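You operate a simulated robot arm through the tools that you are given. There is no shell and no other tool. Be economical: measure what you need, move in short steps, check, and stop when the job is done.

You run a simulated two-armed robot. Do the job below in one go: nothing can be reset, and whatever is moved stays where it is left.

TASK
On the top of the glass case, fold the grey cloth in half, so that its two long edges meet.

It is judged by the outcome, as a careful person would: the job done as asked, and still so three seconds after it is handed in. It fails if anything else is knocked over, pushed out of place, dropped, spilled or broken. Flat cloth is picked up by pressing the open fingertips on it (5 to 10 N) and closing them slowly along it; thin cloth reads only 2 to 8 mm in the jaws.

THE ROBOT
Two 6-joint arms with two-finger parallel grippers on one trunk, on a base that drives. Base frame: it is fixed to the floor where the robot stands at the start and does not move with it; the origin is under the middle of the robot, x ahead of it, y to its left, z up; the surface under the hand at the start is at about z = 1.052. Lengths are in m, angles in rad, forces in N, time in s.
The left shoulder is at the start at [-0.077, 0.177, 0.832], the right one opposite. With the tool pointing down near the work surface each hand reaches from about 0.1 to 0.64 m from the robot's upright axis, wherever it stands, measured 20 degrees to its own side. Places, roughly: top of the glass case [0.5, -0.2, 1.1]. Payload 1.57 kg a hand.
The tool frame of a hand sits at the grasp point between the pads (the TCP): z along the fingers, y along the line on which they close. The tips reach 0.03 m beyond it. Largest opening 0.08 m; finger width 0.017, thickness 0.012; the body of the gripper, 0.04 by 0.082 m, starts 0.08 m behind the TCP.
Orientation is that of the tool frame in the base frame, as a unit quaternion [x, y, z, w]. With the fingers straight down and closing along the base's y, the tool's x points along the base's -x, its y along +y and its z along -z.

THE INTERFACE
- The arms move only by the tool move_arm. It takes "left_deltas", "right_deltas" or both (then of equal length, played together; a hand with none holds still); each is a list of rows, each a list of 7 numbers: the turn, a rotation vector about the tool's x, y, z in rad, then the shift along the tool's x, y, z in m, then the opening in per cent of the stroke, from 0 (shut) to 100 (fully open). In form: [[wx, wy, wz, tx, ty, tz, claw], ...]. A call has 1 to 10 rows; each row shifts and turns the commanded pose from where the row before left it, along the tool's axes as they then stand. Each row takes 0.2 s and may step no farther than 0.05 m and 0.15 rad from the row before; otherwise, or with a gripper value out of range, the whole call is refused. Where a pose cannot be reached the arm comes as near as it can. A force on the tool above 40 N (or 10 N above the force at the start of the call, whichever is more), or a blocked arm, ends the call early, and 0.2 s more pass. Each finger travels about 0.072 m/s and halts on what it meets, pressing with about 28 N; the grip force reading is that of the motor and also rises with nothing between the fingers. The clock runs only during rows and for 0.2 s after the last one: add rows that do not move to give the fingers time. The reply holds the time, the measured pose of the TCP, the force on the tool along the base axes, the opening and the grip force, in the units named above and with some noise, with the torque about the TCP (base axes, N m) and any sound that the robot's microphone picked up, and new pictures: "show" is both (left out), scene, wrist or none (wrist: the cameras of the hands that moved).
- Cameras (640 x 400 px; columns grow to the right, rows downward): "scene" is now at [0.0428, -0.016, 1.5678]; the picture's right is [-0.18, -0.98, 0.00], its down [-0.64, 0.12, -0.76] and it looks along [0.75, -0.14, -0.65] (base axes); focal length 258 px, centre (320, 200). "left" rides on the left gripper at [0.072, 0.007, -0.122] in its tool frame; the picture's right is [-0.09, 1.00, 0.00], its down [-0.84, -0.08, -0.54] and it looks along [-0.54, -0.05, 0.84] (tool axes); focal length 238 px, centre (320, 200). "right" rides on the right gripper at [0.072, -0.007, -0.122] in its tool frame; the picture's right is [0.09, 1.00, 0.00], its down [-0.84, 0.08, -0.54] and it looks along [-0.54, 0.05, 0.84] (tool axes); focal length 238 px, centre (320, 200). There is no depth. A picture from a camera that has moved, and an enlarged one, comes with that camera's place and axes in the base frame and with its lens.
- lift_body(by): slides the trunk up (or, below 0, down) by that many m; the arms and the scene camera ride with it, the base frame stays. It gives what a move gives, with no picture.
- drive_base(legs): drives the robot by 1 to 6 legs, each [ahead, left, turn to the left] in m, m and rad, along the robot's own axes; the way and the turn of a leg run together, so that a leg with both is an arc; at most 1.5 m and 3.142 rad a leg. The arms and the cameras ride along, it lands a little off, and it stops where it bumps. It gives what a move gives, and a new picture of the scene camera.
- pan_tilt(pan, tilt): turns the head with the scene camera to pan (to the left, within 2.496 rad either way) and tilt (down, from -0.506 to 1.204), counted from straight ahead of the robot. It gives what a move gives, and a new picture of the scene camera.
- enlarge(camera, box): a new picture of the part [left, top, right, bottom] of that camera's present view, enlarged. The clock stands still meanwhile.
- hand_in(): hands the job in; it is judged then, once.

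Work in short steps. Places have to be worked out from the pictures, the camera data and where the tool is seen: move nearer, look again, correct. Check each grasp and each placing, and mend what went wrong. You have 120 turns and 260 pictures in all, those below and enlarged ones among them. Open the grippers and draw the arms clear of the work before you hand the job in, unless the task says otherwise; then end with one line.

The tools are called after "Call:" by a JSON object that holds its "method" and its "body". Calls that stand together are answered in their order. move_arm: Moves the arms, as the interface text tells. Its arguments: {"type":"object","properties":{"left_deltas":{"type":"array","items":{"type":"array","items":{"type":"number"}}},"right_deltas":{"type":"array","items":{"type":"array","items":{"type":"number"}}},"show":{"type":"string","enum":["both","scene","wrist","none"]}},"required":[]} The other tools are called the same way: lift_body (by) slides the trunk up or down; drive_base (legs) drives the base; pan_tilt (pan, tilt) turns the head that bears the scene camera; enlarge (camera, box) takes an enlarged picture of a part of a camera's view; hand_in () hands the job in.

At the start:

```text
time_s: 0.0
left_eef_pos: [0.407, 0.0749, 1.3029]
left_orientation: [0.0, 1.0, 0.001, 0.0]
left_ft_force: [-0.4, -0.3, 0.1]
left_torque: [-0.03, 0.01, 0.01]
left_width: 0.0801
left_gripper_force: 0.1
right_eef_pos: [0.3296, -0.2983, 1.3043]
right_orientation: [0.001, 1.0, 0.0, 0.0]
right_ft_force: [-0.4, 0.5, 0.4]
right_torque: [-0.03, -0.01, 0.01]
right_width: 0.0799
right_gripper_force: 0.1
trunk travel left (down, up): [-0.275, 0.053]
robot x, y, heading: [-0.0024, 0.0003, 0.003]
head pan, tilt: [-0.183, 0.703]
```

scene: 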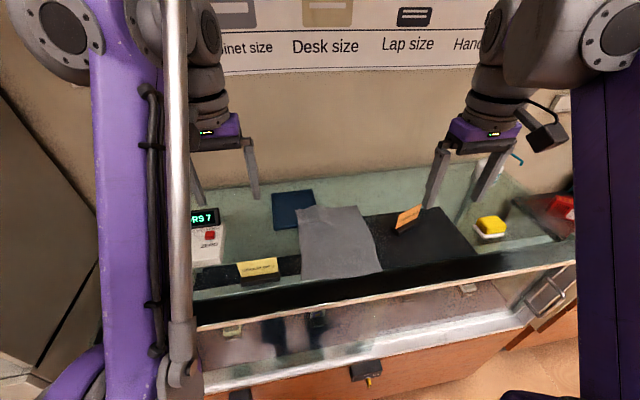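
right: 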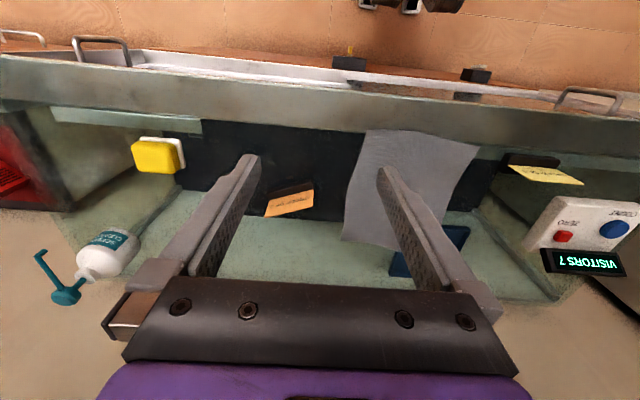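
left: 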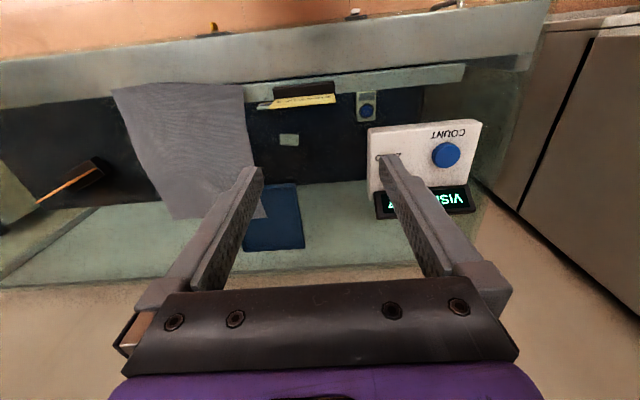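

I'll take a closer look at the cloth and what lies around it.

Call:
{"method": "enlarge", "body": {"camera": "scene", "box": [180, 150, 500, 350]}}

Call:
{"method": "enlarge", "body": {"camera": "left", "box": [80, 50, 400, 250]}}

Call:
{"method": "enlarge", "body": {"camera": "right", "box": [280, 90, 600, 290]}}

```text
2.00 times, centred on (340, 250) of scene
camera zoom: at [0.0428, -0.016, 1.5678], right [-0.18, -0.98, 0.0], down [-0.64, 0.12, -0.76], along [0.75, -0.14, -0.65], focal length 516 px, centre (280, 100)
```

zoom: 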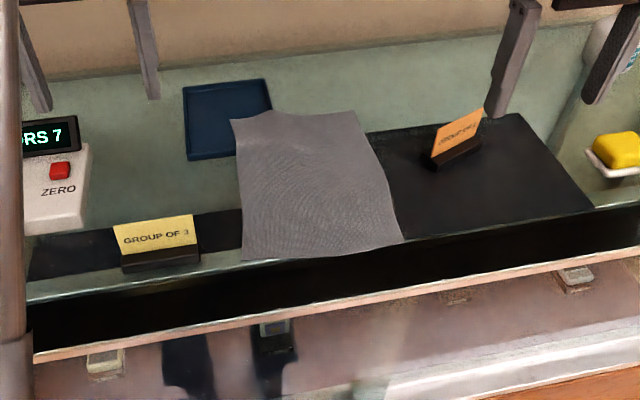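

```text
2.00 times, centred on (240, 150) of left
camera zoom: at [0.3341, 0.083, 1.4245], right [0.09, 1.0, 0.0], down [0.84, -0.08, 0.54], along [0.54, -0.05, -0.84], focal length 477 px, centre (480, 300)
```

zoom: 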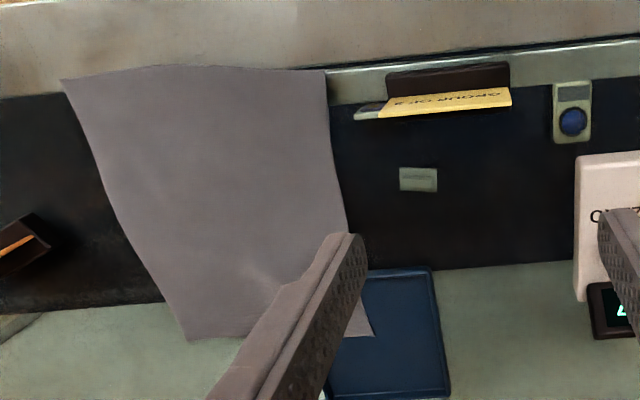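

```text
2.00 times, centred on (440, 190) of right
camera zoom: at [0.2586, -0.3042, 1.4263], right [-0.09, 1.0, 0.0], down [0.84, 0.08, 0.54], along [0.54, 0.05, -0.84], focal length 477 px, centre (80, 220)
```

zoom: 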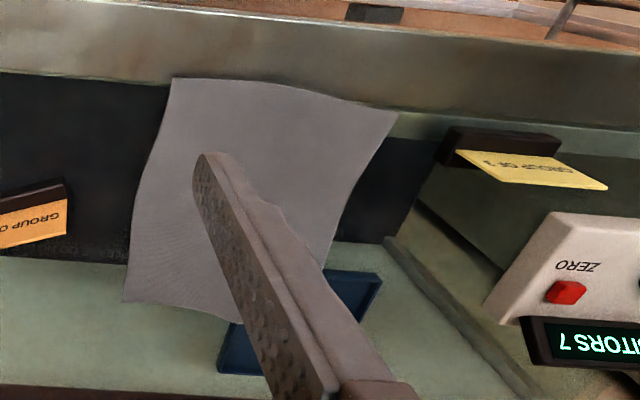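

The cloth runs about 0.24 m along x (long edges at y ≈ -0.045 and ≈ -0.228), with its far-left corner lying over the blue tray. I want to come a bit closer, so I first look down to see the room between the base and the case.

Call:
{"method": "pan_tilt", "body": {"pan": -0.1, "tilt": 1.15}}

```text
time_s: 0.9
left_eef_pos: [0.407, 0.0754, 1.3025]
left_orientation: [-0.001, 1.0, -0.001, 0.0]
left_ft_force: [0.1, -0.4, -0.5]
left_torque: [-0.03, -0.02, 0.02]
left_width: 0.08
left_gripper_force: 0.0
right_eef_pos: [0.3296, -0.298, 1.3055]
right_orientation: [0.0, 1.0, 0.0, 0.0]
right_ft_force: [-0.4, 0.1, -0.3]
right_torque: [0.0, 0.0, -0.03]
right_width: 0.0802
right_gripper_force: 0.0
trunk travel left (down, up): [-0.275, 0.053]
robot x, y, heading: [-0.0012, 0.0038, -0.001]
head pan, tilt: [-0.099, 1.15]
camera scene: at [0.0187, -0.0064, 1.535], right [-0.1, -0.99, 0.0], down [-0.91, 0.09, -0.41], along [0.41, -0.04, -0.91], focal length 258 px, centre (320, 200)
```

scene: 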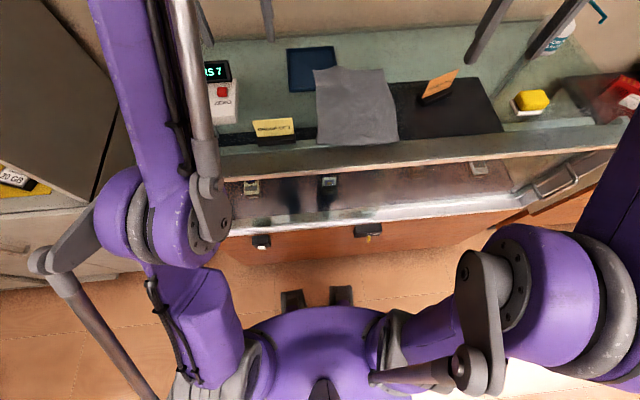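

There is about 0.12 m between the robot's front forks and the case foot. I drive ahead 0.07 m to bring the far corners comfortably within reach.

Call:
{"method": "drive_base", "body": {"legs": [[0.07, 0, 0]]}}

Call:
{"method": "enlarge", "body": {"camera": "scene", "box": [200, 40, 520, 240]}}

```text
time_s: 1.9
left_eef_pos: [0.4484, 0.0747, 1.3022]
left_orientation: [0.0, 1.0, 0.001, -0.003]
left_ft_force: [0.3, -0.2, -0.5]
left_torque: [-0.05, 0.07, 0.01]
left_width: 0.08
left_gripper_force: 0.1
right_eef_pos: [0.3718, -0.2999, 1.3025]
right_orientation: [0.002, 1.0, -0.001, 0.0]
right_ft_force: [-1.3, -0.8, -0.4]
right_torque: [-0.01, 0.04, -0.01]
right_width: 0.0799
right_gripper_force: 0.0
trunk travel left (down, up): [-0.275, 0.053]
robot x, y, heading: [0.0348, 0.0009, 0.004]
head pan, tilt: [-0.099, 1.15]
stopped in leg 1: the robot was blocked; the commanded pose is now the measured one
camera scene: at [0.0605, -0.0065, 1.5351], right [-0.1, -0.99, 0.0], down [-0.91, 0.09, -0.4], along [0.4, -0.04, -0.91], focal length 258 px, centre (320, 200)
```

scene: 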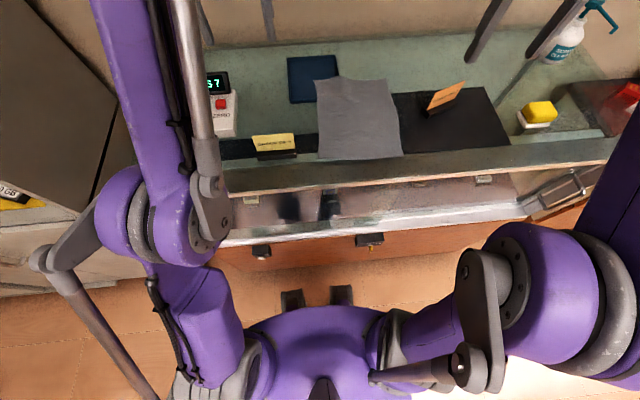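

```text
2.00 times, centred on (360, 140) of scene
camera zoom: at [0.0605, -0.0065, 1.5351], right [-0.1, -0.99, 0.0], down [-0.91, 0.09, -0.4], along [0.4, -0.04, -0.91], focal length 516 px, centre (240, 320)
```

zoom: 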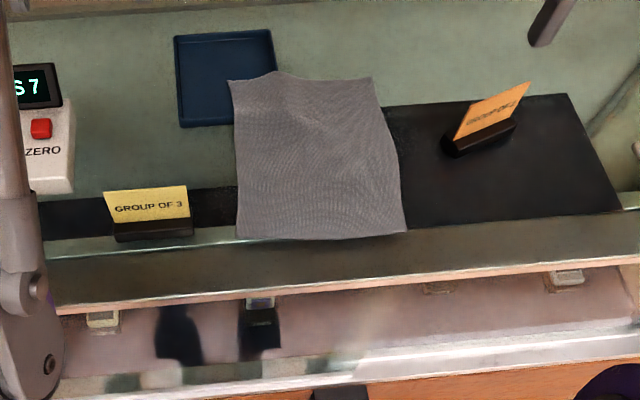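

The base stopped after 0.037 m against the case; the cloth and objects measure the same as before, so nothing shifted. Now I turn the right hand -90° so its fingers close along the cloth's long edge (base x).

Call:
{"method": "move_arm", "body": {"right_deltas": [[0, 0, -0.15, 0, 0, 0, 90], [0, 0, -0.15, 0, 0, 0, 80], [0, 0, -0.15, 0, 0, 0, 70], [0, 0, -0.15, 0, 0, 0, 60], [0, 0, -0.15, 0, 0, 0, 50], [0, 0, -0.15, 0, 0, 0, 40], [0, 0, -0.15, 0, 0, 0, 40], [0, 0, -0.15, 0, 0, 0, 40], [0, 0, -0.15, 0, 0, 0, 40], [0, 0, -0.15, 0, 0, 0, 40]], "show": "wrist"}}

```text
time_s: 4.1
left_eef_pos: [0.4438, 0.0745, 1.3025]
left_orientation: [0.001, 1.0, -0.001, 0.0]
left_ft_force: [-0.8, -0.5, -0.7]
left_torque: [0.03, 0.01, 0.0]
left_width: 0.0799
left_gripper_force: 0.1
right_eef_pos: [0.3671, -0.3001, 1.3033]
right_orientation: [-0.682, 0.731, 0.0, 0.001]
right_ft_force: [0.0, 0.3, -0.1]
right_torque: [-0.01, 0.0, -0.04]
right_width: 0.0319
right_gripper_force: 0.2
trunk travel left (down, up): [-0.275, 0.053]
robot x, y, heading: [0.0327, 0.001, -0.0]
head pan, tilt: [-0.099, 1.15]
camera right: at [0.3696, -0.3715, 1.4257], right [-1.0, -0.02, 0.0], down [-0.02, 0.84, 0.54], along [-0.01, 0.54, -0.84], focal length 238 px, centre (320, 200)
```

right: 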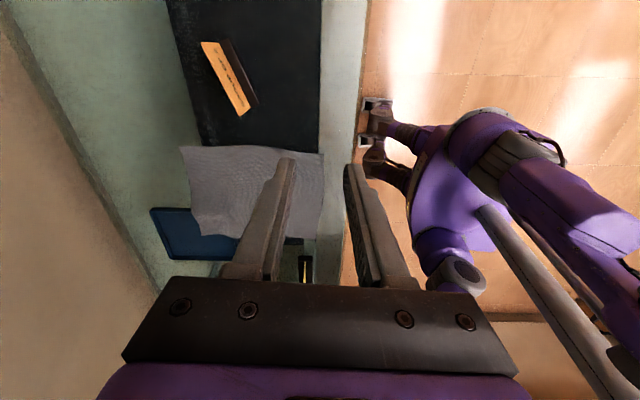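

The right hand now closes along x, and the wrist view puts the near-right corner at (0.362, -0.224), in agreement with the scene camera. I move above a point just inside that corner.

Call:
{"method": "move_arm", "body": {"right_deltas": [[0, 0, -0.071, 0, 0, 0, 40], [0, 0, 0, -0.0217, -0.0082, 0.043, 40], [0, 0, 0, -0.0217, -0.0082, 0.043, 40], [0, 0, 0, -0.0217, -0.0082, 0.043, 40], [0, 0, 0, -0.0217, -0.0082, 0.04, 40], [0, 0, 0, 0, 0, 0, 32]]}}

```text
time_s: 5.5
left_eef_pos: [0.445, 0.0752, 1.303]
left_orientation: [0.001, 1.0, 0.0, 0.001]
left_ft_force: [0.1, 0.1, -0.3]
left_torque: [-0.03, -0.04, 0.05]
left_width: 0.08
left_gripper_force: 0.0
right_eef_pos: [0.4003, -0.2109, 1.1341]
right_orientation: [-0.707, 0.708, -0.001, 0.0]
right_ft_force: [0.5, 0.0, 0.3]
right_torque: [0.0, -0.01, 0.0]
right_width: 0.0256
right_gripper_force: 0.0
trunk travel left (down, up): [-0.275, 0.053]
robot x, y, heading: [0.035, -0.0021, -0.002]
head pan, tilt: [-0.099, 1.15]
camera scene: at [0.0549, -0.0066, 1.535], right [-0.1, -0.99, 0.0], down [-0.91, 0.09, -0.41], along [0.41, -0.04, -0.91], focal length 258 px, centre (320, 200)
camera right: at [0.4067, -0.2816, 1.2551], right [-1.0, -0.09, 0.0], down [-0.08, 0.84, 0.54], along [-0.05, 0.54, -0.84], focal length 238 px, centre (320, 200)
```

scene: 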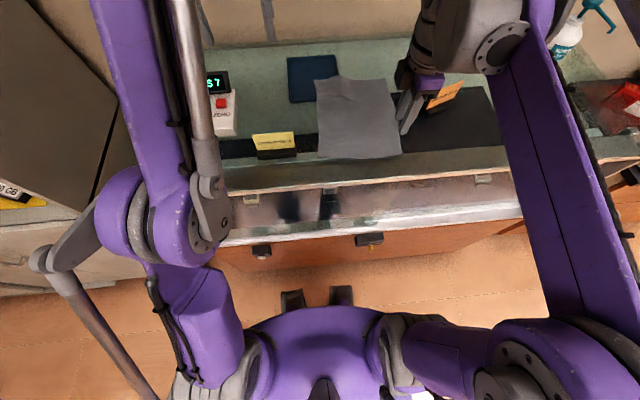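
right: 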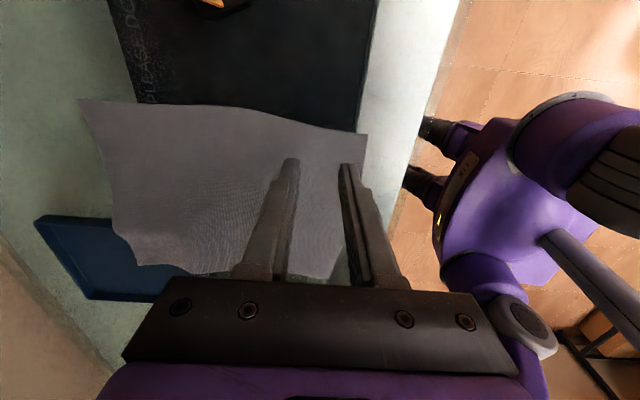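

The edge beside the fingers is at y ≈ -0.225 and the TCP is at -0.211, just inside the cloth. I lower with small steps until I feel 5–10 N.

Call:
{"method": "move_arm", "body": {"right_deltas": [[0, 0, 0, 0.003, 0, 0.02, 32], [0, 0, 0, 0, 0, 0.02, 32], [0, 0, 0, 0, 0, 0.006, 32], [0, 0, 0, 0, 0, 0.004, 32], [0, 0, 0, 0, 0, 0, 32]], "show": "wrist"}}

```text
time_s: 6.7
left_eef_pos: [0.4435, 0.0749, 1.3022]
left_orientation: [0.001, 1.0, 0.0, 0.001]
left_ft_force: [0.1, 0.6, -0.5]
left_torque: [0.03, 0.03, -0.02]
left_width: 0.0798
left_gripper_force: 0.0
right_eef_pos: [0.4004, -0.2142, 1.0857]
right_orientation: [-0.706, 0.708, 0.0, 0.0]
right_ft_force: [-0.8, -0.2, -0.1]
right_torque: [0.01, -0.01, 0.03]
right_width: 0.0256
right_gripper_force: 0.1
trunk travel left (down, up): [-0.275, 0.053]
robot x, y, heading: [0.0346, 0.0014, -0.007]
head pan, tilt: [-0.099, 1.15]
camera right: at [0.4071, -0.286, 1.2075], right [-1.0, -0.09, 0.0], down [-0.08, 0.84, 0.54], along [-0.05, 0.54, -0.84], focal length 238 px, centre (320, 200)
```

right: 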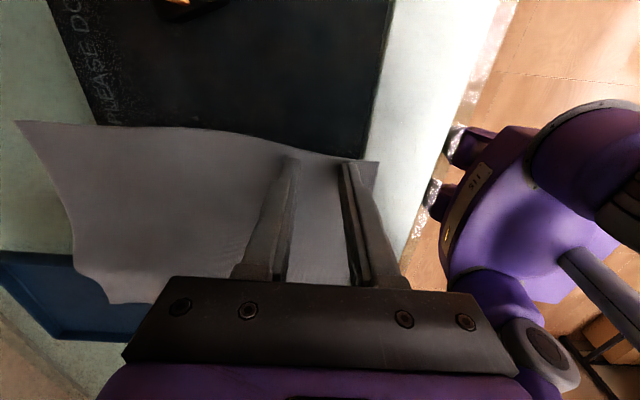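

No contact yet at TCP z = 1.086, so I press on down in 1.5 mm steps.

Call:
{"method": "move_arm", "body": {"right_deltas": [[0, 0, 0, 0, 0, 0.002, 32], [0, 0, 0, 0, 0, 0.0015, 32], [0, 0, 0, 0, 0, 0.0015, 32], [0, 0, 0, 0, 0, 0, 32]], "show": "none"}}

```text
time_s: 7.5
left_eef_pos: [0.4438, 0.0755, 1.3025]
left_orientation: [0.001, 1.0, -0.001, 0.001]
left_ft_force: [-0.5, 1.0, -0.4]
left_torque: [0.03, 0.0, 0.0]
left_width: 0.0801
left_gripper_force: 0.1
right_eef_pos: [0.3992, -0.2143, 1.0837]
right_orientation: [-0.707, 0.708, 0.0, 0.001]
right_ft_force: [-0.3, 1.0, 23.8]
right_torque: [-0.05, 0.27, 0.0]
right_width: 0.0249
right_gripper_force: 0.0
trunk travel left (down, up): [-0.275, 0.053]
robot x, y, heading: [0.0373, 0.0006, -0.002]
head pan, tilt: [-0.099, 1.15]
stopped in row 3 (right hand): the force on the tool passed its limit at 44 N (the readings are from after the stop); the commanded pose is now the measured one
```

Contact is at TCP z ≈ 1.0837 and too hard (24 N), so I ease off a little.

Call:
{"method": "move_arm", "body": {"right_deltas": [[0, 0, 0, 0, 0, -0.0006, 32], [0, 0, 0, 0, 0, 0, 32]], "show": "none"}}

```text
time_s: 8.1
left_eef_pos: [0.4442, 0.0763, 1.3037]
left_orientation: [0.001, 1.0, -0.001, 0.001]
left_ft_force: [-0.3, -0.9, 0.0]
left_torque: [-0.02, -0.03, 0.0]
left_width: 0.0803
left_gripper_force: 0.1
right_eef_pos: [0.3999, -0.2154, 1.0838]
right_orientation: [-0.706, 0.708, -0.001, 0.0]
right_ft_force: [-2.5, -1.0, 21.9]
right_torque: [-0.07, 0.28, 0.02]
right_width: 0.0254
right_gripper_force: 0.1
trunk travel left (down, up): [-0.275, 0.053]
robot x, y, heading: [0.0346, 0.002, 0.001]
head pan, tilt: [-0.099, 1.15]
```

Call:
{"method": "move_arm", "body": {"right_deltas": [[0, 0, 0, 0, 0, -0.001, 32], [0, 0, 0, 0, 0, 0, 32]], "show": "none"}}

```text
time_s: 8.7
left_eef_pos: [0.4443, 0.0749, 1.3016]
left_orientation: [0.0, 1.0, 0.0, 0.0]
left_ft_force: [-0.5, -0.5, 0.5]
left_torque: [-0.02, -0.01, 0.02]
left_width: 0.08
left_gripper_force: 0.0
right_eef_pos: [0.4013, -0.2149, 1.0841]
right_orientation: [-0.707, 0.708, -0.001, 0.001]
right_ft_force: [-0.7, 1.5, 4.5]
right_torque: [0.0, 0.06, -0.01]
right_width: 0.0257
right_gripper_force: 0.1
trunk travel left (down, up): [-0.275, 0.053]
robot x, y, heading: [0.0369, 0.0002, -0.005]
head pan, tilt: [-0.099, 1.15]
```

At 4.5 N I add a hair of pressure and close the fingers slowly along the cloth.

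Call:
{"method": "move_arm", "body": {"right_deltas": [[0, 0, 0, 0, 0, 0.0002, 30], [0, 0, 0, 0, 0, 0, 26], [0, 0, 0, 0, 0, 0, 22], [0, 0, 0, 0, 0, 0, 18], [0, 0, 0, 0, 0, 0, 14], [0, 0, 0, 0, 0, 0, 10], [0, 0, 0, 0, 0, 0, 6], [0, 0, 0, 0, 0, 0, 2], [0, 0, 0, 0, 0, 0, 0], [0, 0, 0, 0, 0, 0, 0]], "show": "wrist"}}

```text
time_s: 10.9
left_eef_pos: [0.445, 0.0754, 1.3027]
left_orientation: [0.001, 1.0, 0.0, 0.001]
left_ft_force: [-0.8, -0.1, -0.4]
left_torque: [-0.04, 0.0, 0.01]
left_width: 0.0802
left_gripper_force: 0.1
right_eef_pos: [0.402, -0.2157, 1.0832]
right_orientation: [-0.707, 0.708, -0.002, 0.0]
right_ft_force: [0.9, -0.7, 7.8]
right_torque: [-0.04, 0.01, -0.01]
right_width: 0.0019
right_gripper_force: 23.8
trunk travel left (down, up): [-0.275, 0.053]
robot x, y, heading: [0.0361, 0.0014, -0.002]
head pan, tilt: [-0.099, 1.15]
camera right: at [0.4081, -0.2867, 1.2055], right [-1.0, -0.09, 0.0], down [-0.08, 0.84, 0.54], along [-0.05, 0.54, -0.84], focal length 238 px, centre (320, 200)
```

right: 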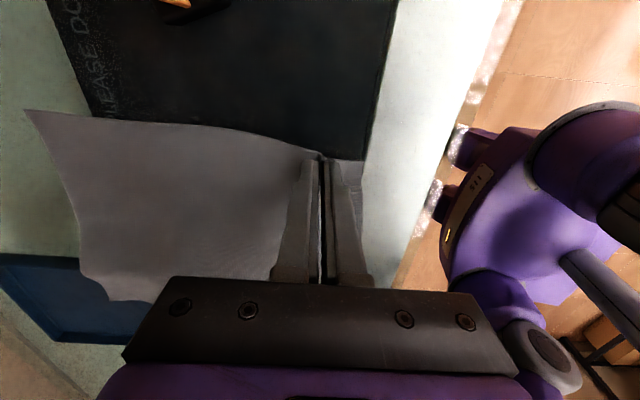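

Width 1.9 mm with the cloth bunched at the tips looks like a grasp. I lift a few centimetres and check.

Call:
{"method": "move_arm", "body": {"right_deltas": [[0, 0, 0, 0, 0, -0.01, 0], [0, 0, 0, -0.005, 0, -0.015, 0], [0, 0, 0, -0.01, 0, -0.02, 0], [0, 0, 0, 0, 0, 0, 0]]}}

```text
time_s: 11.9
left_eef_pos: [0.4444, 0.0747, 1.3033]
left_orientation: [0.001, 1.0, -0.001, 0.0]
left_ft_force: [0.3, 0.8, 0.6]
left_torque: [-0.01, 0.01, -0.01]
left_width: 0.0799
left_gripper_force: 0.0
right_eef_pos: [0.4022, -0.1995, 1.1282]
right_orientation: [-0.706, 0.708, -0.001, 0.001]
right_ft_force: [0.2, 0.3, -0.2]
right_torque: [0.0, -0.01, 0.01]
right_width: 0.0018
right_gripper_force: 23.5
trunk travel left (down, up): [-0.275, 0.053]
robot x, y, heading: [0.0338, -0.0012, -0.001]
head pan, tilt: [-0.099, 1.15]
camera scene: at [0.0552, -0.0066, 1.535], right [-0.1, -0.99, 0.0], down [-0.91, 0.09, -0.41], along [0.41, -0.04, -0.91], focal length 258 px, centre (320, 200)
camera right: at [0.4091, -0.2708, 1.2513], right [-1.0, -0.09, 0.0], down [-0.08, 0.84, 0.54], along [-0.05, 0.54, -0.84], focal length 238 px, centre (320, 200)
```

scene: 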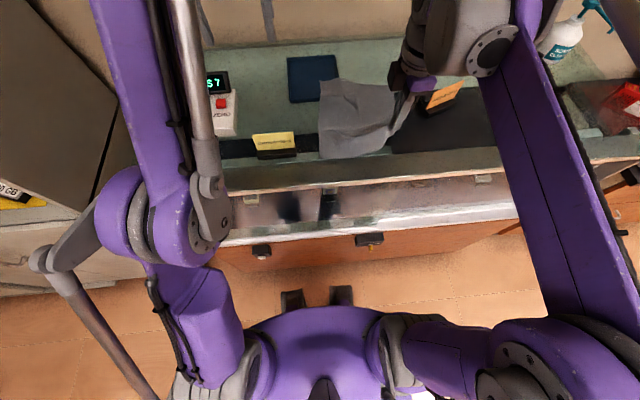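
right: 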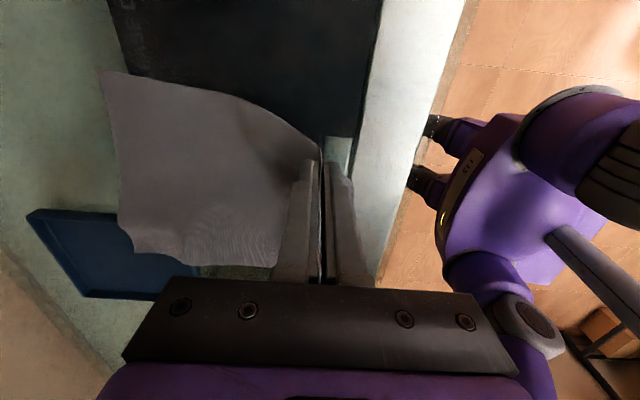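

The cloth is held firmly at the corner. I carry it leftwards over the cloth, low, so the rest isn't dragged.

Call:
{"method": "move_arm", "body": {"right_deltas": [[0, 0, 0, -0.02, 0, 0, 0], [0, 0, 0, -0.02, 0, 0, 0], [0, 0, 0, -0.02, 0, 0, 0], [0, 0.1, 0, -0.02, 0, 0, 0], [0, 0.1, 0, -0.01, 0, 0, 0], [0, 0.1, 0, 0, 0, 0, 0], [0, 0.1, 0, 0, 0, 0, 0], [0, 0, 0, 0, 0, 0, 0]]}}

Call:
{"method": "enlarge", "body": {"camera": "scene", "box": [200, 40, 520, 240]}}

```text
time_s: 13.7
left_eef_pos: [0.4435, 0.0747, 1.3028]
left_orientation: [0.001, 1.0, 0.0, 0.0]
left_ft_force: [0.0, 0.1, -0.3]
left_torque: [-0.02, 0.01, 0.02]
left_width: 0.0798
left_gripper_force: 0.0
right_eef_pos: [0.4003, -0.1104, 1.127]
right_orientation: [-0.691, 0.694, -0.141, -0.141]
right_ft_force: [0.8, 0.3, 0.0]
right_torque: [0.01, 0.01, -0.02]
right_width: 0.0017
right_gripper_force: 23.3
trunk travel left (down, up): [-0.275, 0.053]
robot x, y, heading: [0.0373, -0.0019, -0.006]
head pan, tilt: [-0.099, 1.15]
camera scene: at [0.055, -0.0067, 1.535], right [-0.1, -0.99, 0.0], down [-0.91, 0.09, -0.41], along [0.41, -0.04, -0.91], focal length 258 px, centre (320, 200)
camera right: at [0.4074, -0.1282, 1.2683], right [-1.0, -0.08, 0.03], down [-0.08, 0.98, 0.17], along [-0.05, 0.17, -0.98], focal length 238 px, centre (320, 200)
```

scene: 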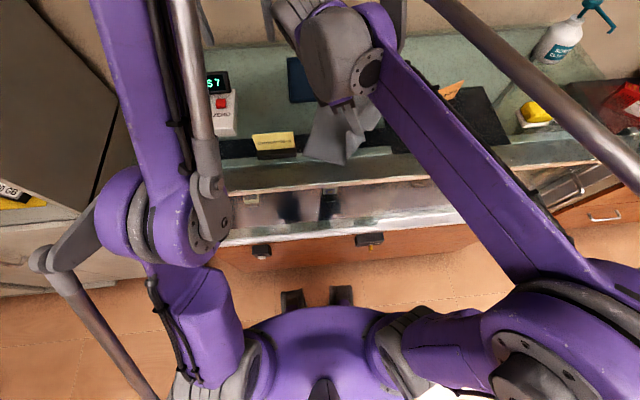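
right: 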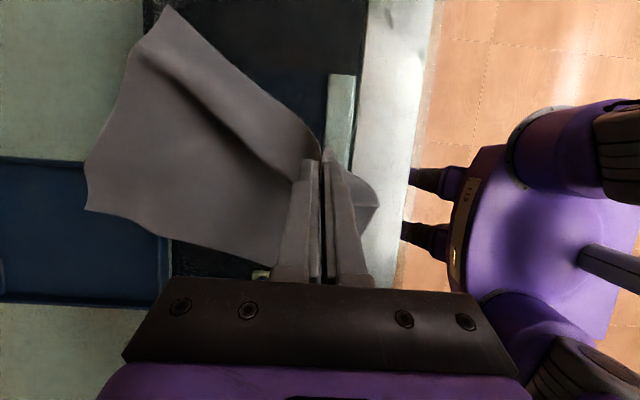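

```text
2.00 times, centred on (360, 140) of scene
camera zoom: at [0.055, -0.0067, 1.535], right [-0.1, -0.99, 0.0], down [-0.91, 0.09, -0.41], along [0.41, -0.04, -0.91], focal length 516 px, centre (240, 320)
```

zoom: 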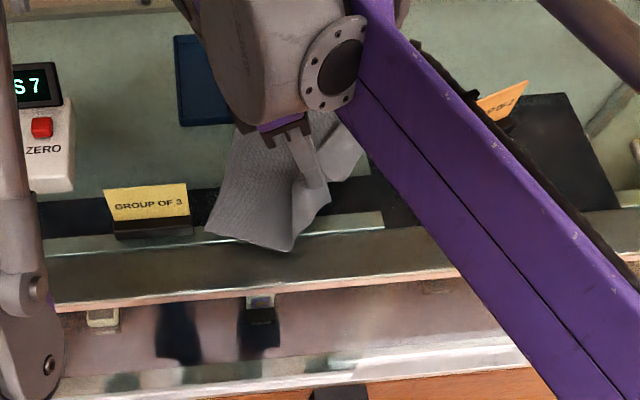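

The bottom layer is being pushed left: the near-left corner is now close to the yellow sign. I raise the hand and draw back to the right to let the cloth hang and pull away from the sign.

Call:
{"method": "move_arm", "body": {"right_deltas": [[0, 0, 0, 0.0155, 0, -0.0115, 0], [0, 0, 0, 0.0155, 0, -0.0115, 0], [0, 0, 0, 0.0155, 0, -0.0115, 0], [0, 0, 0, 0, 0, 0, 0]]}}

Call:
{"method": "enlarge", "body": {"camera": "scene", "box": [200, 40, 520, 240]}}

```text
time_s: 14.7
left_eef_pos: [0.4432, 0.0754, 1.3029]
left_orientation: [0.001, 1.0, 0.0, 0.0]
left_ft_force: [0.4, -0.5, 0.0]
left_torque: [-0.02, 0.03, -0.02]
left_width: 0.08
left_gripper_force: 0.2
right_eef_pos: [0.4012, -0.1397, 1.1756]
right_orientation: [-0.693, 0.693, -0.142, -0.141]
right_ft_force: [0.2, -0.6, 0.0]
right_torque: [0.03, 0.01, -0.01]
right_width: 0.0015
right_gripper_force: 23.0
trunk travel left (down, up): [-0.275, 0.053]
robot x, y, heading: [0.035, 0.0025, -0.004]
head pan, tilt: [-0.099, 1.15]
camera scene: at [0.0552, -0.0063, 1.535], right [-0.1, -0.99, 0.0], down [-0.91, 0.09, -0.41], along [0.41, -0.04, -0.91], focal length 258 px, centre (320, 200)
camera right: at [0.4079, -0.1573, 1.3163], right [-1.0, -0.08, 0.03], down [-0.08, 0.98, 0.17], along [-0.05, 0.17, -0.98], focal length 238 px, centre (320, 200)
```

scene: 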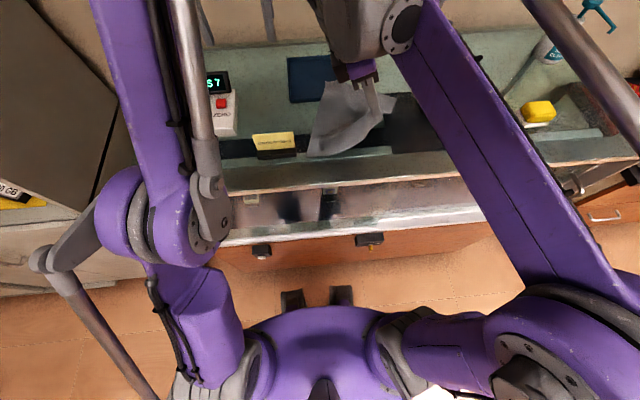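
right: 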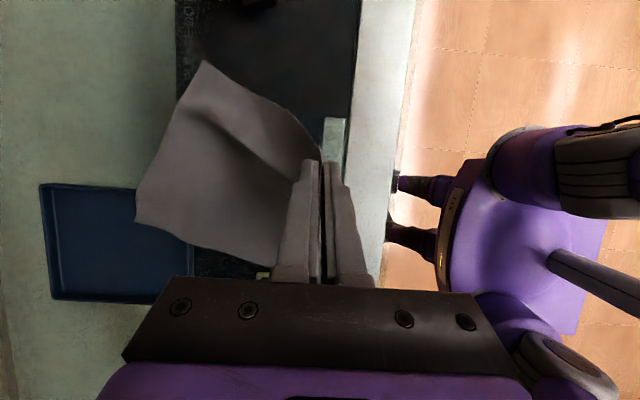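

```text
2.00 times, centred on (360, 140) of scene
camera zoom: at [0.0552, -0.0063, 1.535], right [-0.1, -0.99, 0.0], down [-0.91, 0.09, -0.41], along [0.41, -0.04, -0.91], focal length 516 px, centre (240, 320)
```

zoom: 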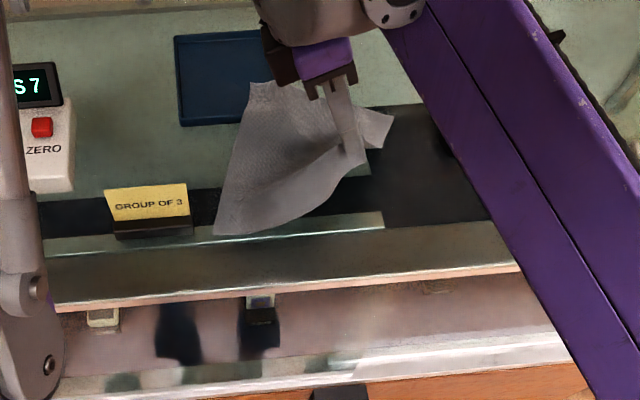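

The cloth slides very easily and has turned about 15–20° clockwise. A better way is to lay it back, then turn it so that its long edges run along y, where both hands can hold one long edge side by side. First I lay the corner back down flat, pulling it a bit outward and away from the front edge.

Call:
{"method": "move_arm", "body": {"right_deltas": [[0, -0.1333, 0, 0, 0, 0, 0], [0, -0.1333, 0, 0, 0, 0, 0], [0, -0.1333, 0, 0, 0, 0, 0], [0, 0, 0, 0.02, -0.007, 0.021, 0], [0, 0, 0, 0.02, -0.007, 0.021, 0], [0, 0, 0, 0.02, -0.007, 0.021, 0], [0, 0, 0, 0.02, -0.005, 0.021, 0], [0, 0, 0, 0.005, 0, 0, 0]]}}

Call:
{"method": "enlarge", "body": {"camera": "scene", "box": [200, 40, 520, 240]}}

```text
time_s: 16.5
left_eef_pos: [0.4442, 0.0753, 1.3007]
left_orientation: [0.001, 1.0, 0.0, 0.0]
left_ft_force: [-0.1, 0.1, -0.7]
left_torque: [0.01, 0.01, -0.01]
left_width: 0.08
left_gripper_force: 0.1
right_eef_pos: [0.4261, -0.2248, 1.094]
right_orientation: [-0.707, 0.708, 0.0, 0.0]
right_ft_force: [0.4, 0.7, 0.5]
right_torque: [-0.01, 0.0, -0.01]
right_width: 0.0018
right_gripper_force: 23.8
trunk travel left (down, up): [-0.275, 0.053]
robot x, y, heading: [0.0353, 0.0015, -0.003]
head pan, tilt: [-0.099, 1.15]
camera scene: at [0.0548, -0.0063, 1.535], right [-0.1, -0.99, 0.0], down [-0.91, 0.09, -0.41], along [0.41, -0.04, -0.91], focal length 258 px, centre (320, 200)
camera right: at [0.4334, -0.2957, 1.2157], right [-1.0, -0.09, 0.0], down [-0.08, 0.84, 0.54], along [-0.05, 0.54, -0.84], focal length 238 px, centre (320, 200)
```

scene: 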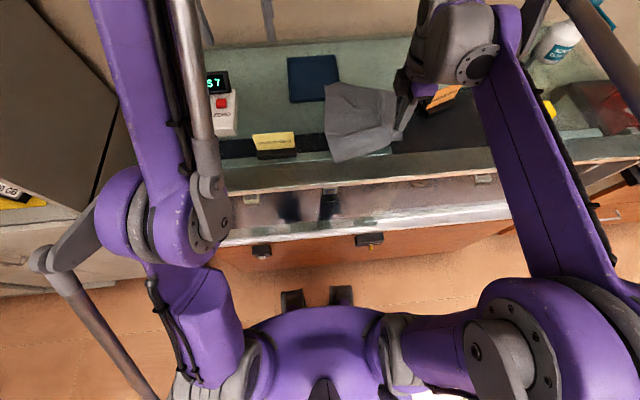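
right: 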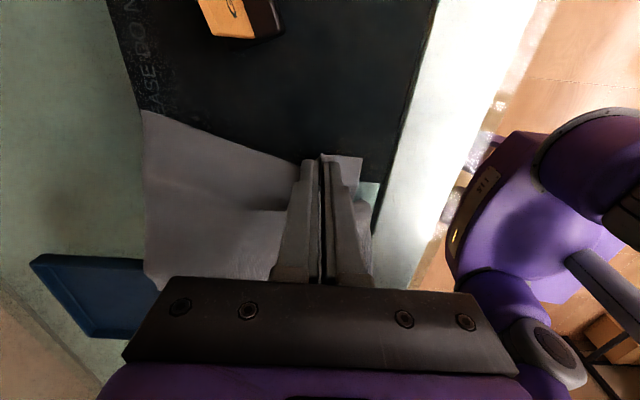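

```text
2.00 times, centred on (360, 140) of scene
camera zoom: at [0.0548, -0.0063, 1.535], right [-0.1, -0.99, 0.0], down [-0.91, 0.09, -0.41], along [0.41, -0.04, -0.91], focal length 516 px, centre (240, 320)
```

zoom: 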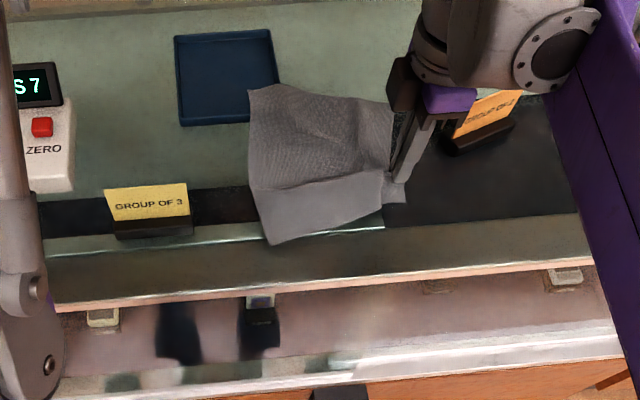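

The corner is back on the right side, with a buckle from the bunching. I lower it, release, and rise to look.

Call:
{"method": "move_arm", "body": {"right_deltas": [[0, 0, 0, 0.004, 0, 0.006, 0], [0, 0, 0, 0, 0, 0, 15], [0, 0, 0, 0, 0, 0, 30], [0, 0, 0, 0, 0, 0, 40], [0, 0, 0, 0, 0, -0.03, 40], [0, 0, 0, 0, 0, -0.05, 40], [0, 0, 0, 0, 0, -0.05, 40], [0, 0, 0, 0, 0, -0.03, 40], [0, 0, 0, 0.03, 0, 0, 40]], "show": "wrist"}}

Call:
{"method": "enlarge", "body": {"camera": "scene", "box": [200, 40, 520, 240]}}

```text
time_s: 18.5
left_eef_pos: [0.4447, 0.0738, 1.3028]
left_orientation: [0.0, 1.0, 0.0, 0.0]
left_ft_force: [0.5, 0.2, -0.1]
left_torque: [-0.01, -0.03, 0.02]
left_width: 0.0801
left_gripper_force: 0.1
right_eef_pos: [0.4247, -0.2614, 1.2476]
right_orientation: [-0.707, 0.708, -0.001, 0.001]
right_ft_force: [-0.7, 0.1, 0.7]
right_torque: [0.04, 0.02, 0.02]
right_width: 0.032
right_gripper_force: 0.1
trunk travel left (down, up): [-0.275, 0.053]
robot x, y, heading: [0.0372, -0.0015, -0.003]
head pan, tilt: [-0.099, 1.15]
camera right: at [0.4319, -0.3328, 1.3698], right [-1.0, -0.09, 0.0], down [-0.08, 0.84, 0.54], along [-0.05, 0.54, -0.84], focal length 238 px, centre (320, 200)
```

right: 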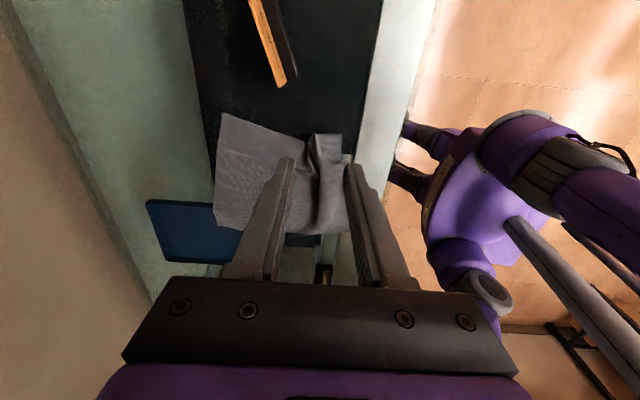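

```text
2.00 times, centred on (360, 140) of scene
camera zoom: at [0.0552, -0.0077, 1.535], right [-0.1, -0.99, 0.0], down [-0.91, 0.09, -0.41], along [0.41, -0.04, -0.91], focal length 516 px, centre (240, 320)
```

zoom: 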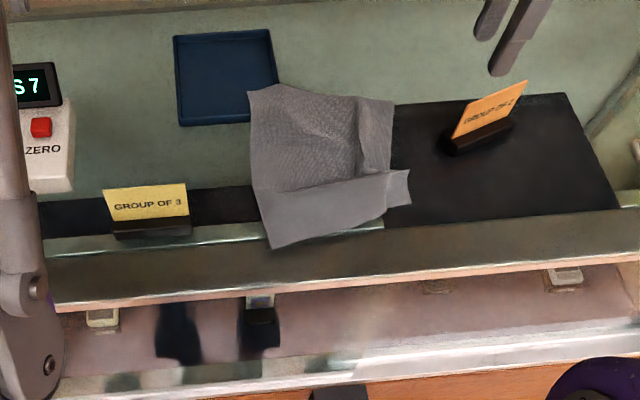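

The cloth lies on the case with a pleat crossing it near x ≈ 0.42; the far-right corner has come in to (0.56, -0.25). I'll press the open fingertips on the far-right part and drag it away (+x) to pull the pleat out.

Call:
{"method": "move_arm", "body": {"right_deltas": [[0, 0, 0, -0.009, -0.0263, 0.0395, 40], [0, 0, 0, -0.009, -0.0263, 0.0395, 40], [0, 0, 0, -0.009, -0.0263, 0.0395, 40], [0, 0, 0, -0.009, -0.0263, 0.0395, 40], [0, 0, 0, 0, 0, 0.002, 40], [0, 0, 0, 0, 0, 0.002, 40], [0, 0, 0, 0, 0, 0.001, 40], [0, 0, 0, 0, 0, 0, 40]], "show": "wrist"}}

```text
time_s: 20.3
left_eef_pos: [0.4438, 0.0747, 1.3029]
left_orientation: [0.001, 1.0, 0.0, -0.001]
left_ft_force: [-0.7, -0.2, 0.0]
left_torque: [-0.02, 0.01, -0.04]
left_width: 0.08
left_gripper_force: 0.0
right_eef_pos: [0.5329, -0.222, 1.0842]
right_orientation: [-0.707, 0.707, -0.001, 0.0]
right_ft_force: [-0.1, -0.5, 0.3]
right_torque: [-0.01, 0.02, 0.03]
right_width: 0.0319
right_gripper_force: 0.1
trunk travel left (down, up): [-0.275, 0.053]
robot x, y, heading: [0.0355, 0.0011, 0.004]
head pan, tilt: [-0.099, 1.15]
camera right: at [0.5391, -0.2935, 1.2074], right [-1.0, -0.09, 0.0], down [-0.08, 0.84, 0.54], along [-0.05, 0.54, -0.84], focal length 238 px, centre (320, 200)
```

right: 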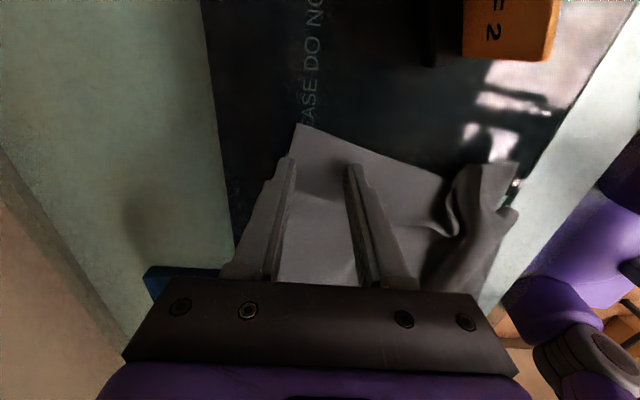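

Call:
{"method": "move_arm", "body": {"right_deltas": [[0, 0, 0, 0, 0.012, 0, 35], [0, 0, 0, 0, 0, 0.0008, 35], [0, 0, 0, 0, 0, 0, 35]], "show": "none"}}

```text
time_s: 21.1
left_eef_pos: [0.4436, 0.0744, 1.3028]
left_orientation: [0.001, 1.0, 0.0, -0.001]
left_ft_force: [0.1, -0.5, -0.3]
left_torque: [-0.04, 0.02, -0.01]
left_width: 0.0801
left_gripper_force: 0.0
right_eef_pos: [0.5197, -0.2233, 1.084]
right_orientation: [-0.706, 0.708, -0.001, 0.001]
right_ft_force: [0.6, -0.3, -0.9]
right_torque: [0.0, 0.01, -0.02]
right_width: 0.0281
right_gripper_force: 0.1
trunk travel left (down, up): [-0.275, 0.053]
robot x, y, heading: [0.0415, -0.0057, -0.004]
head pan, tilt: [-0.099, 1.15]
```

Call:
{"method": "move_arm", "body": {"right_deltas": [[0, 0, 0, 0, 0, 0.0005, 35], [0, 0, 0, 0, 0, 0.0005, 35], [0, 0, 0, 0, 0, 0, 35]], "show": "none"}}

```text
time_s: 21.9
left_eef_pos: [0.4429, 0.075, 1.3016]
left_orientation: [0.001, 1.0, 0.0, 0.0]
left_ft_force: [-0.9, 0.0, -0.4]
left_torque: [0.02, -0.01, 0.0]
left_width: 0.0801
left_gripper_force: 0.0
right_eef_pos: [0.5202, -0.2218, 1.0837]
right_orientation: [-0.706, 0.708, 0.0, 0.0]
right_ft_force: [-0.2, 1.2, 4.8]
right_torque: [-0.03, 0.07, 0.0]
right_width: 0.0284
right_gripper_force: 0.0
trunk travel left (down, up): [-0.275, 0.053]
robot x, y, heading: [0.0352, -0.0012, -0.0]
head pan, tilt: [-0.099, 1.15]
```

4.8 N of pressure: now I drag the cloth 6 cm away from me.

Call:
{"method": "move_arm", "body": {"right_deltas": [[0, 0, 0, 0, -0.01, 0.0001, 35], [0, 0, 0, 0, -0.01, 0, 35], [0, 0, 0, 0, -0.01, 0, 35], [0, 0, 0, 0, -0.01, 0, 35], [0, 0, 0, 0, -0.01, 0, 35], [0, 0, 0, 0, -0.01, 0, 35], [0, 0, 0, 0, 0, 0, 35]]}}

Call:
{"method": "enlarge", "body": {"camera": "scene", "box": [200, 40, 520, 240]}}

```text
time_s: 23.5
left_eef_pos: [0.4429, 0.0751, 1.3027]
left_orientation: [0.001, 1.0, 0.0, -0.001]
left_ft_force: [0.6, 0.0, -0.5]
left_torque: [0.0, -0.03, 0.01]
left_width: 0.0799
left_gripper_force: 0.0
right_eef_pos: [0.579, -0.2224, 1.0843]
right_orientation: [-0.706, 0.708, -0.001, 0.001]
right_ft_force: [-0.1, 0.3, 0.2]
right_torque: [-0.03, 0.0, -0.02]
right_width: 0.0278
right_gripper_force: 0.0
trunk travel left (down, up): [-0.275, 0.053]
robot x, y, heading: [0.0365, 0.0028, -0.004]
head pan, tilt: [-0.099, 1.15]
camera scene: at [0.0548, -0.0064, 1.535], right [-0.1, -0.99, 0.0], down [-0.91, 0.09, -0.41], along [0.41, -0.04, -0.91], focal length 258 px, centre (320, 200)
camera right: at [0.5859, -0.2934, 1.2066], right [-1.0, -0.09, 0.0], down [-0.08, 0.84, 0.54], along [-0.05, 0.54, -0.84], focal length 238 px, centre (320, 200)
```

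scene: 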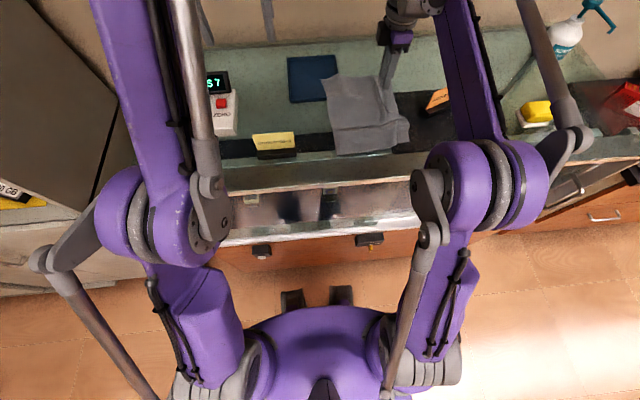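
right: 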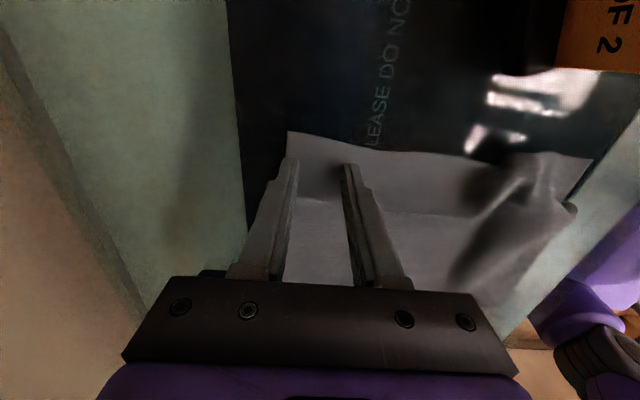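

```text
2.00 times, centred on (360, 140) of scene
camera zoom: at [0.0548, -0.0064, 1.535], right [-0.1, -0.99, 0.0], down [-0.91, 0.09, -0.41], along [0.41, -0.04, -0.91], focal length 516 px, centre (240, 320)
```

zoom: 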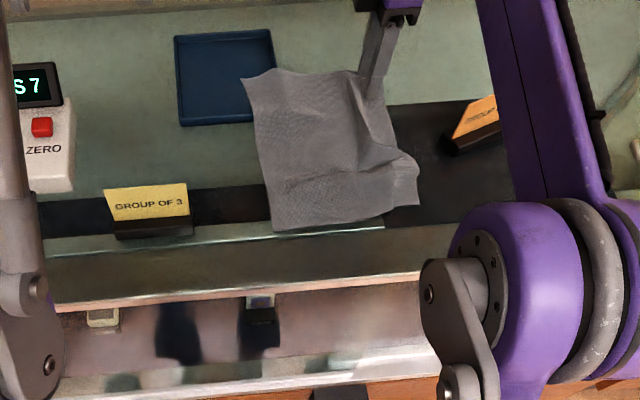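

Pressing and dragging works well: the pleat is mostly out and the cloth is clear of the front edge. Now I drag the near-right corner outwards in the same way; I go over to it first.

Call:
{"method": "move_arm", "body": {"right_deltas": [[0, 0, 0, 0, 0, -0.04, 35], [0, 0, 0, 0, 0.045, 0, 25], [0, 0, 0, 0, 0.045, 0, 15], [0, 0, 0, 0, 0.045, 0, 15], [0, 0, 0, -0.002, 0.01, 0.03, 15], [0, 0, 0, 0, 0, 0.01, 15], [0, 0, 0, 0, 0, 0.0007, 15], [0, 0, 0, 0, 0, 0, 15]], "show": "wrist"}}

```text
time_s: 25.3
left_eef_pos: [0.4446, 0.0749, 1.3034]
left_orientation: [0.001, 1.0, 0.0, 0.0]
left_ft_force: [0.0, 0.0, 0.1]
left_torque: [0.03, -0.01, 0.02]
left_width: 0.0798
left_gripper_force: 0.1
right_eef_pos: [0.4359, -0.2207, 1.0841]
right_orientation: [-0.706, 0.708, -0.001, 0.0]
right_ft_force: [0.9, -1.3, 8.2]
right_torque: [0.01, 0.01, 0.0]
right_width: 0.0115
right_gripper_force: 0.0
trunk travel left (down, up): [-0.275, 0.053]
robot x, y, heading: [0.0373, -0.0014, -0.002]
head pan, tilt: [-0.099, 1.15]
camera right: at [0.4418, -0.2922, 1.2054], right [-1.0, -0.09, 0.0], down [-0.08, 0.84, 0.54], along [-0.05, 0.54, -0.84], focal length 238 px, centre (320, 200)
```

right: 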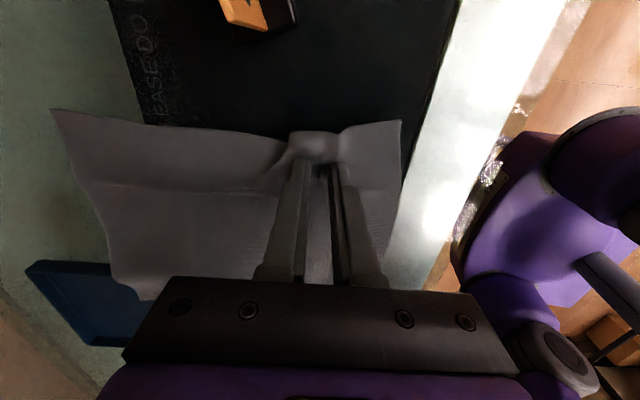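

Pressing at 8 N next to the small bump, I drag toward me and slightly right to smooth it.

Call:
{"method": "move_arm", "body": {"right_deltas": [[0, 0, 0, 0.003, 0.008, 0, 15], [0, 0, 0, 0.003, 0.008, 0, 15], [0, 0, 0, 0.003, 0.008, 0, 15], [0, 0, 0, 0.003, 0.006, 0, 15], [0, 0, 0, 0, 0, -0.03, 15], [0, 0, 0, 0, 0, -0.05, 15], [0, 0, 0, 0.0, 0, -0.05, 15]], "show": "wrist"}}

Call:
{"method": "enlarge", "body": {"camera": "scene", "box": [200, 40, 520, 240]}}

```text
time_s: 26.9
left_eef_pos: [0.4434, 0.0746, 1.3021]
left_orientation: [0.002, 1.0, 0.0, -0.001]
left_ft_force: [0.8, 0.1, 0.0]
left_torque: [-0.02, 0.01, 0.03]
left_width: 0.08
left_gripper_force: 0.0
right_eef_pos: [0.403, -0.2358, 1.2144]
right_orientation: [-0.706, 0.708, -0.001, 0.001]
right_ft_force: [-0.1, 0.1, -0.1]
right_torque: [-0.03, 0.0, -0.02]
right_width: 0.0119
right_gripper_force: 0.1
trunk travel left (down, up): [-0.275, 0.053]
robot x, y, heading: [0.0378, 0.0021, -0.006]
head pan, tilt: [-0.099, 1.15]
camera right: at [0.41, -0.3064, 1.3372], right [-1.0, -0.09, 0.0], down [-0.08, 0.84, 0.54], along [-0.05, 0.54, -0.84], focal length 238 px, centre (320, 200)
```

right: 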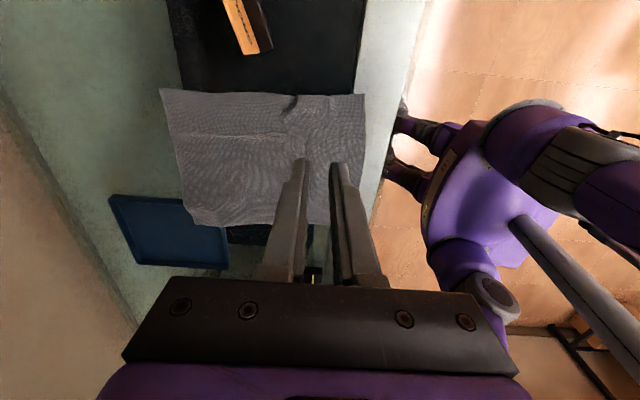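

```text
2.00 times, centred on (360, 140) of scene
camera zoom: at [0.0551, -0.0065, 1.535], right [-0.1, -0.99, 0.0], down [-0.91, 0.09, -0.41], along [0.41, -0.04, -0.91], focal length 516 px, centre (240, 320)
```

zoom: 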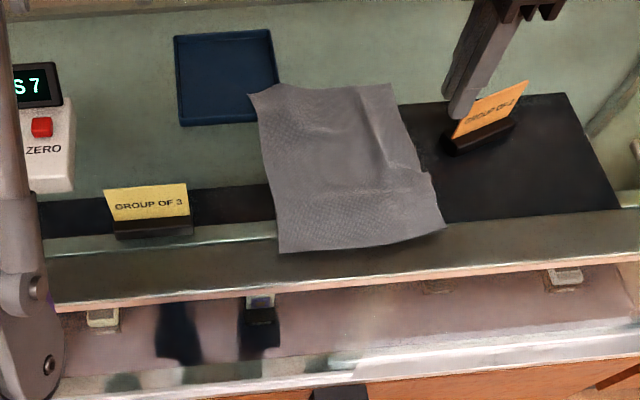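

The cloth is nearly flat again, with corners about (0.588,-0.07), (0.585,-0.25), (0.361,-0.267) and (0.348,-0.078). Next I put the fully open fingertips on its centre to turn it in place.

Call:
{"method": "move_arm", "body": {"right_deltas": [[0, 0, 0, -0.0175, -0.0167, 0.032, 50], [0, 0, 0, -0.0175, -0.0167, 0.032, 80], [0, 0, 0, -0.0175, -0.0167, 0.032, 100], [0, 0, 0, -0.0175, -0.0167, 0.031, 100], [0, 0, 0, 0, 0, 0.0015, 100], [0, 0, 0, 0, 0, 0.001, 100], [0, 0, 0, 0, 0, 0, 100]], "show": "none"}}

```text
time_s: 28.5
left_eef_pos: [0.4426, 0.0746, 1.3044]
left_orientation: [0.001, 1.0, 0.0, 0.001]
left_ft_force: [0.8, 0.8, 0.5]
left_torque: [-0.01, 0.01, 0.0]
left_width: 0.0802
left_gripper_force: 0.1
right_eef_pos: [0.4681, -0.1652, 1.082]
right_orientation: [-0.707, 0.707, -0.002, 0.0]
right_ft_force: [2.1, -6.5, 38.7]
right_torque: [-0.16, 1.57, 0.33]
right_width: 0.0785
right_gripper_force: 0.0
trunk travel left (down, up): [-0.275, 0.053]
robot x, y, heading: [0.0359, -0.0, 0.002]
head pan, tilt: [-0.099, 1.15]
```

38 N is too much, so I ease off by 2 mm.

Call:
{"method": "move_arm", "body": {"right_deltas": [[0, 0, 0, 0, 0, -0.0019, 100], [0, 0, 0, 0, 0, 0, 100]], "show": "wrist"}}

```text
time_s: 29.1
left_eef_pos: [0.4442, 0.0761, 1.3023]
left_orientation: [0.002, 1.0, 0.0, 0.0]
left_ft_force: [0.0, -0.5, 0.9]
left_torque: [0.01, -0.01, -0.04]
left_width: 0.08
left_gripper_force: 0.1
right_eef_pos: [0.4716, -0.1623, 1.0837]
right_orientation: [-0.706, 0.708, -0.001, 0.002]
right_ft_force: [-0.1, 0.7, 0.7]
right_torque: [0.0, 0.09, -0.01]
right_width: 0.0798
right_gripper_force: 0.1
trunk travel left (down, up): [-0.275, 0.053]
robot x, y, heading: [0.0355, -0.0034, 0.0]
head pan, tilt: [-0.099, 1.15]
camera right: at [0.4778, -0.2343, 1.2055], right [-1.0, -0.09, 0.0], down [-0.08, 0.84, 0.54], along [-0.05, 0.54, -0.84], focal length 238 px, centre (320, 200)
```

right: 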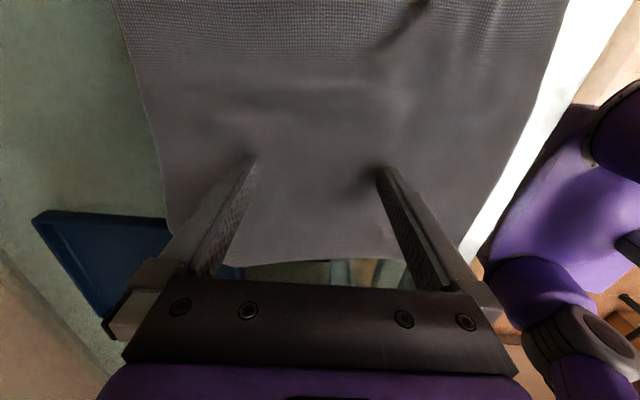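

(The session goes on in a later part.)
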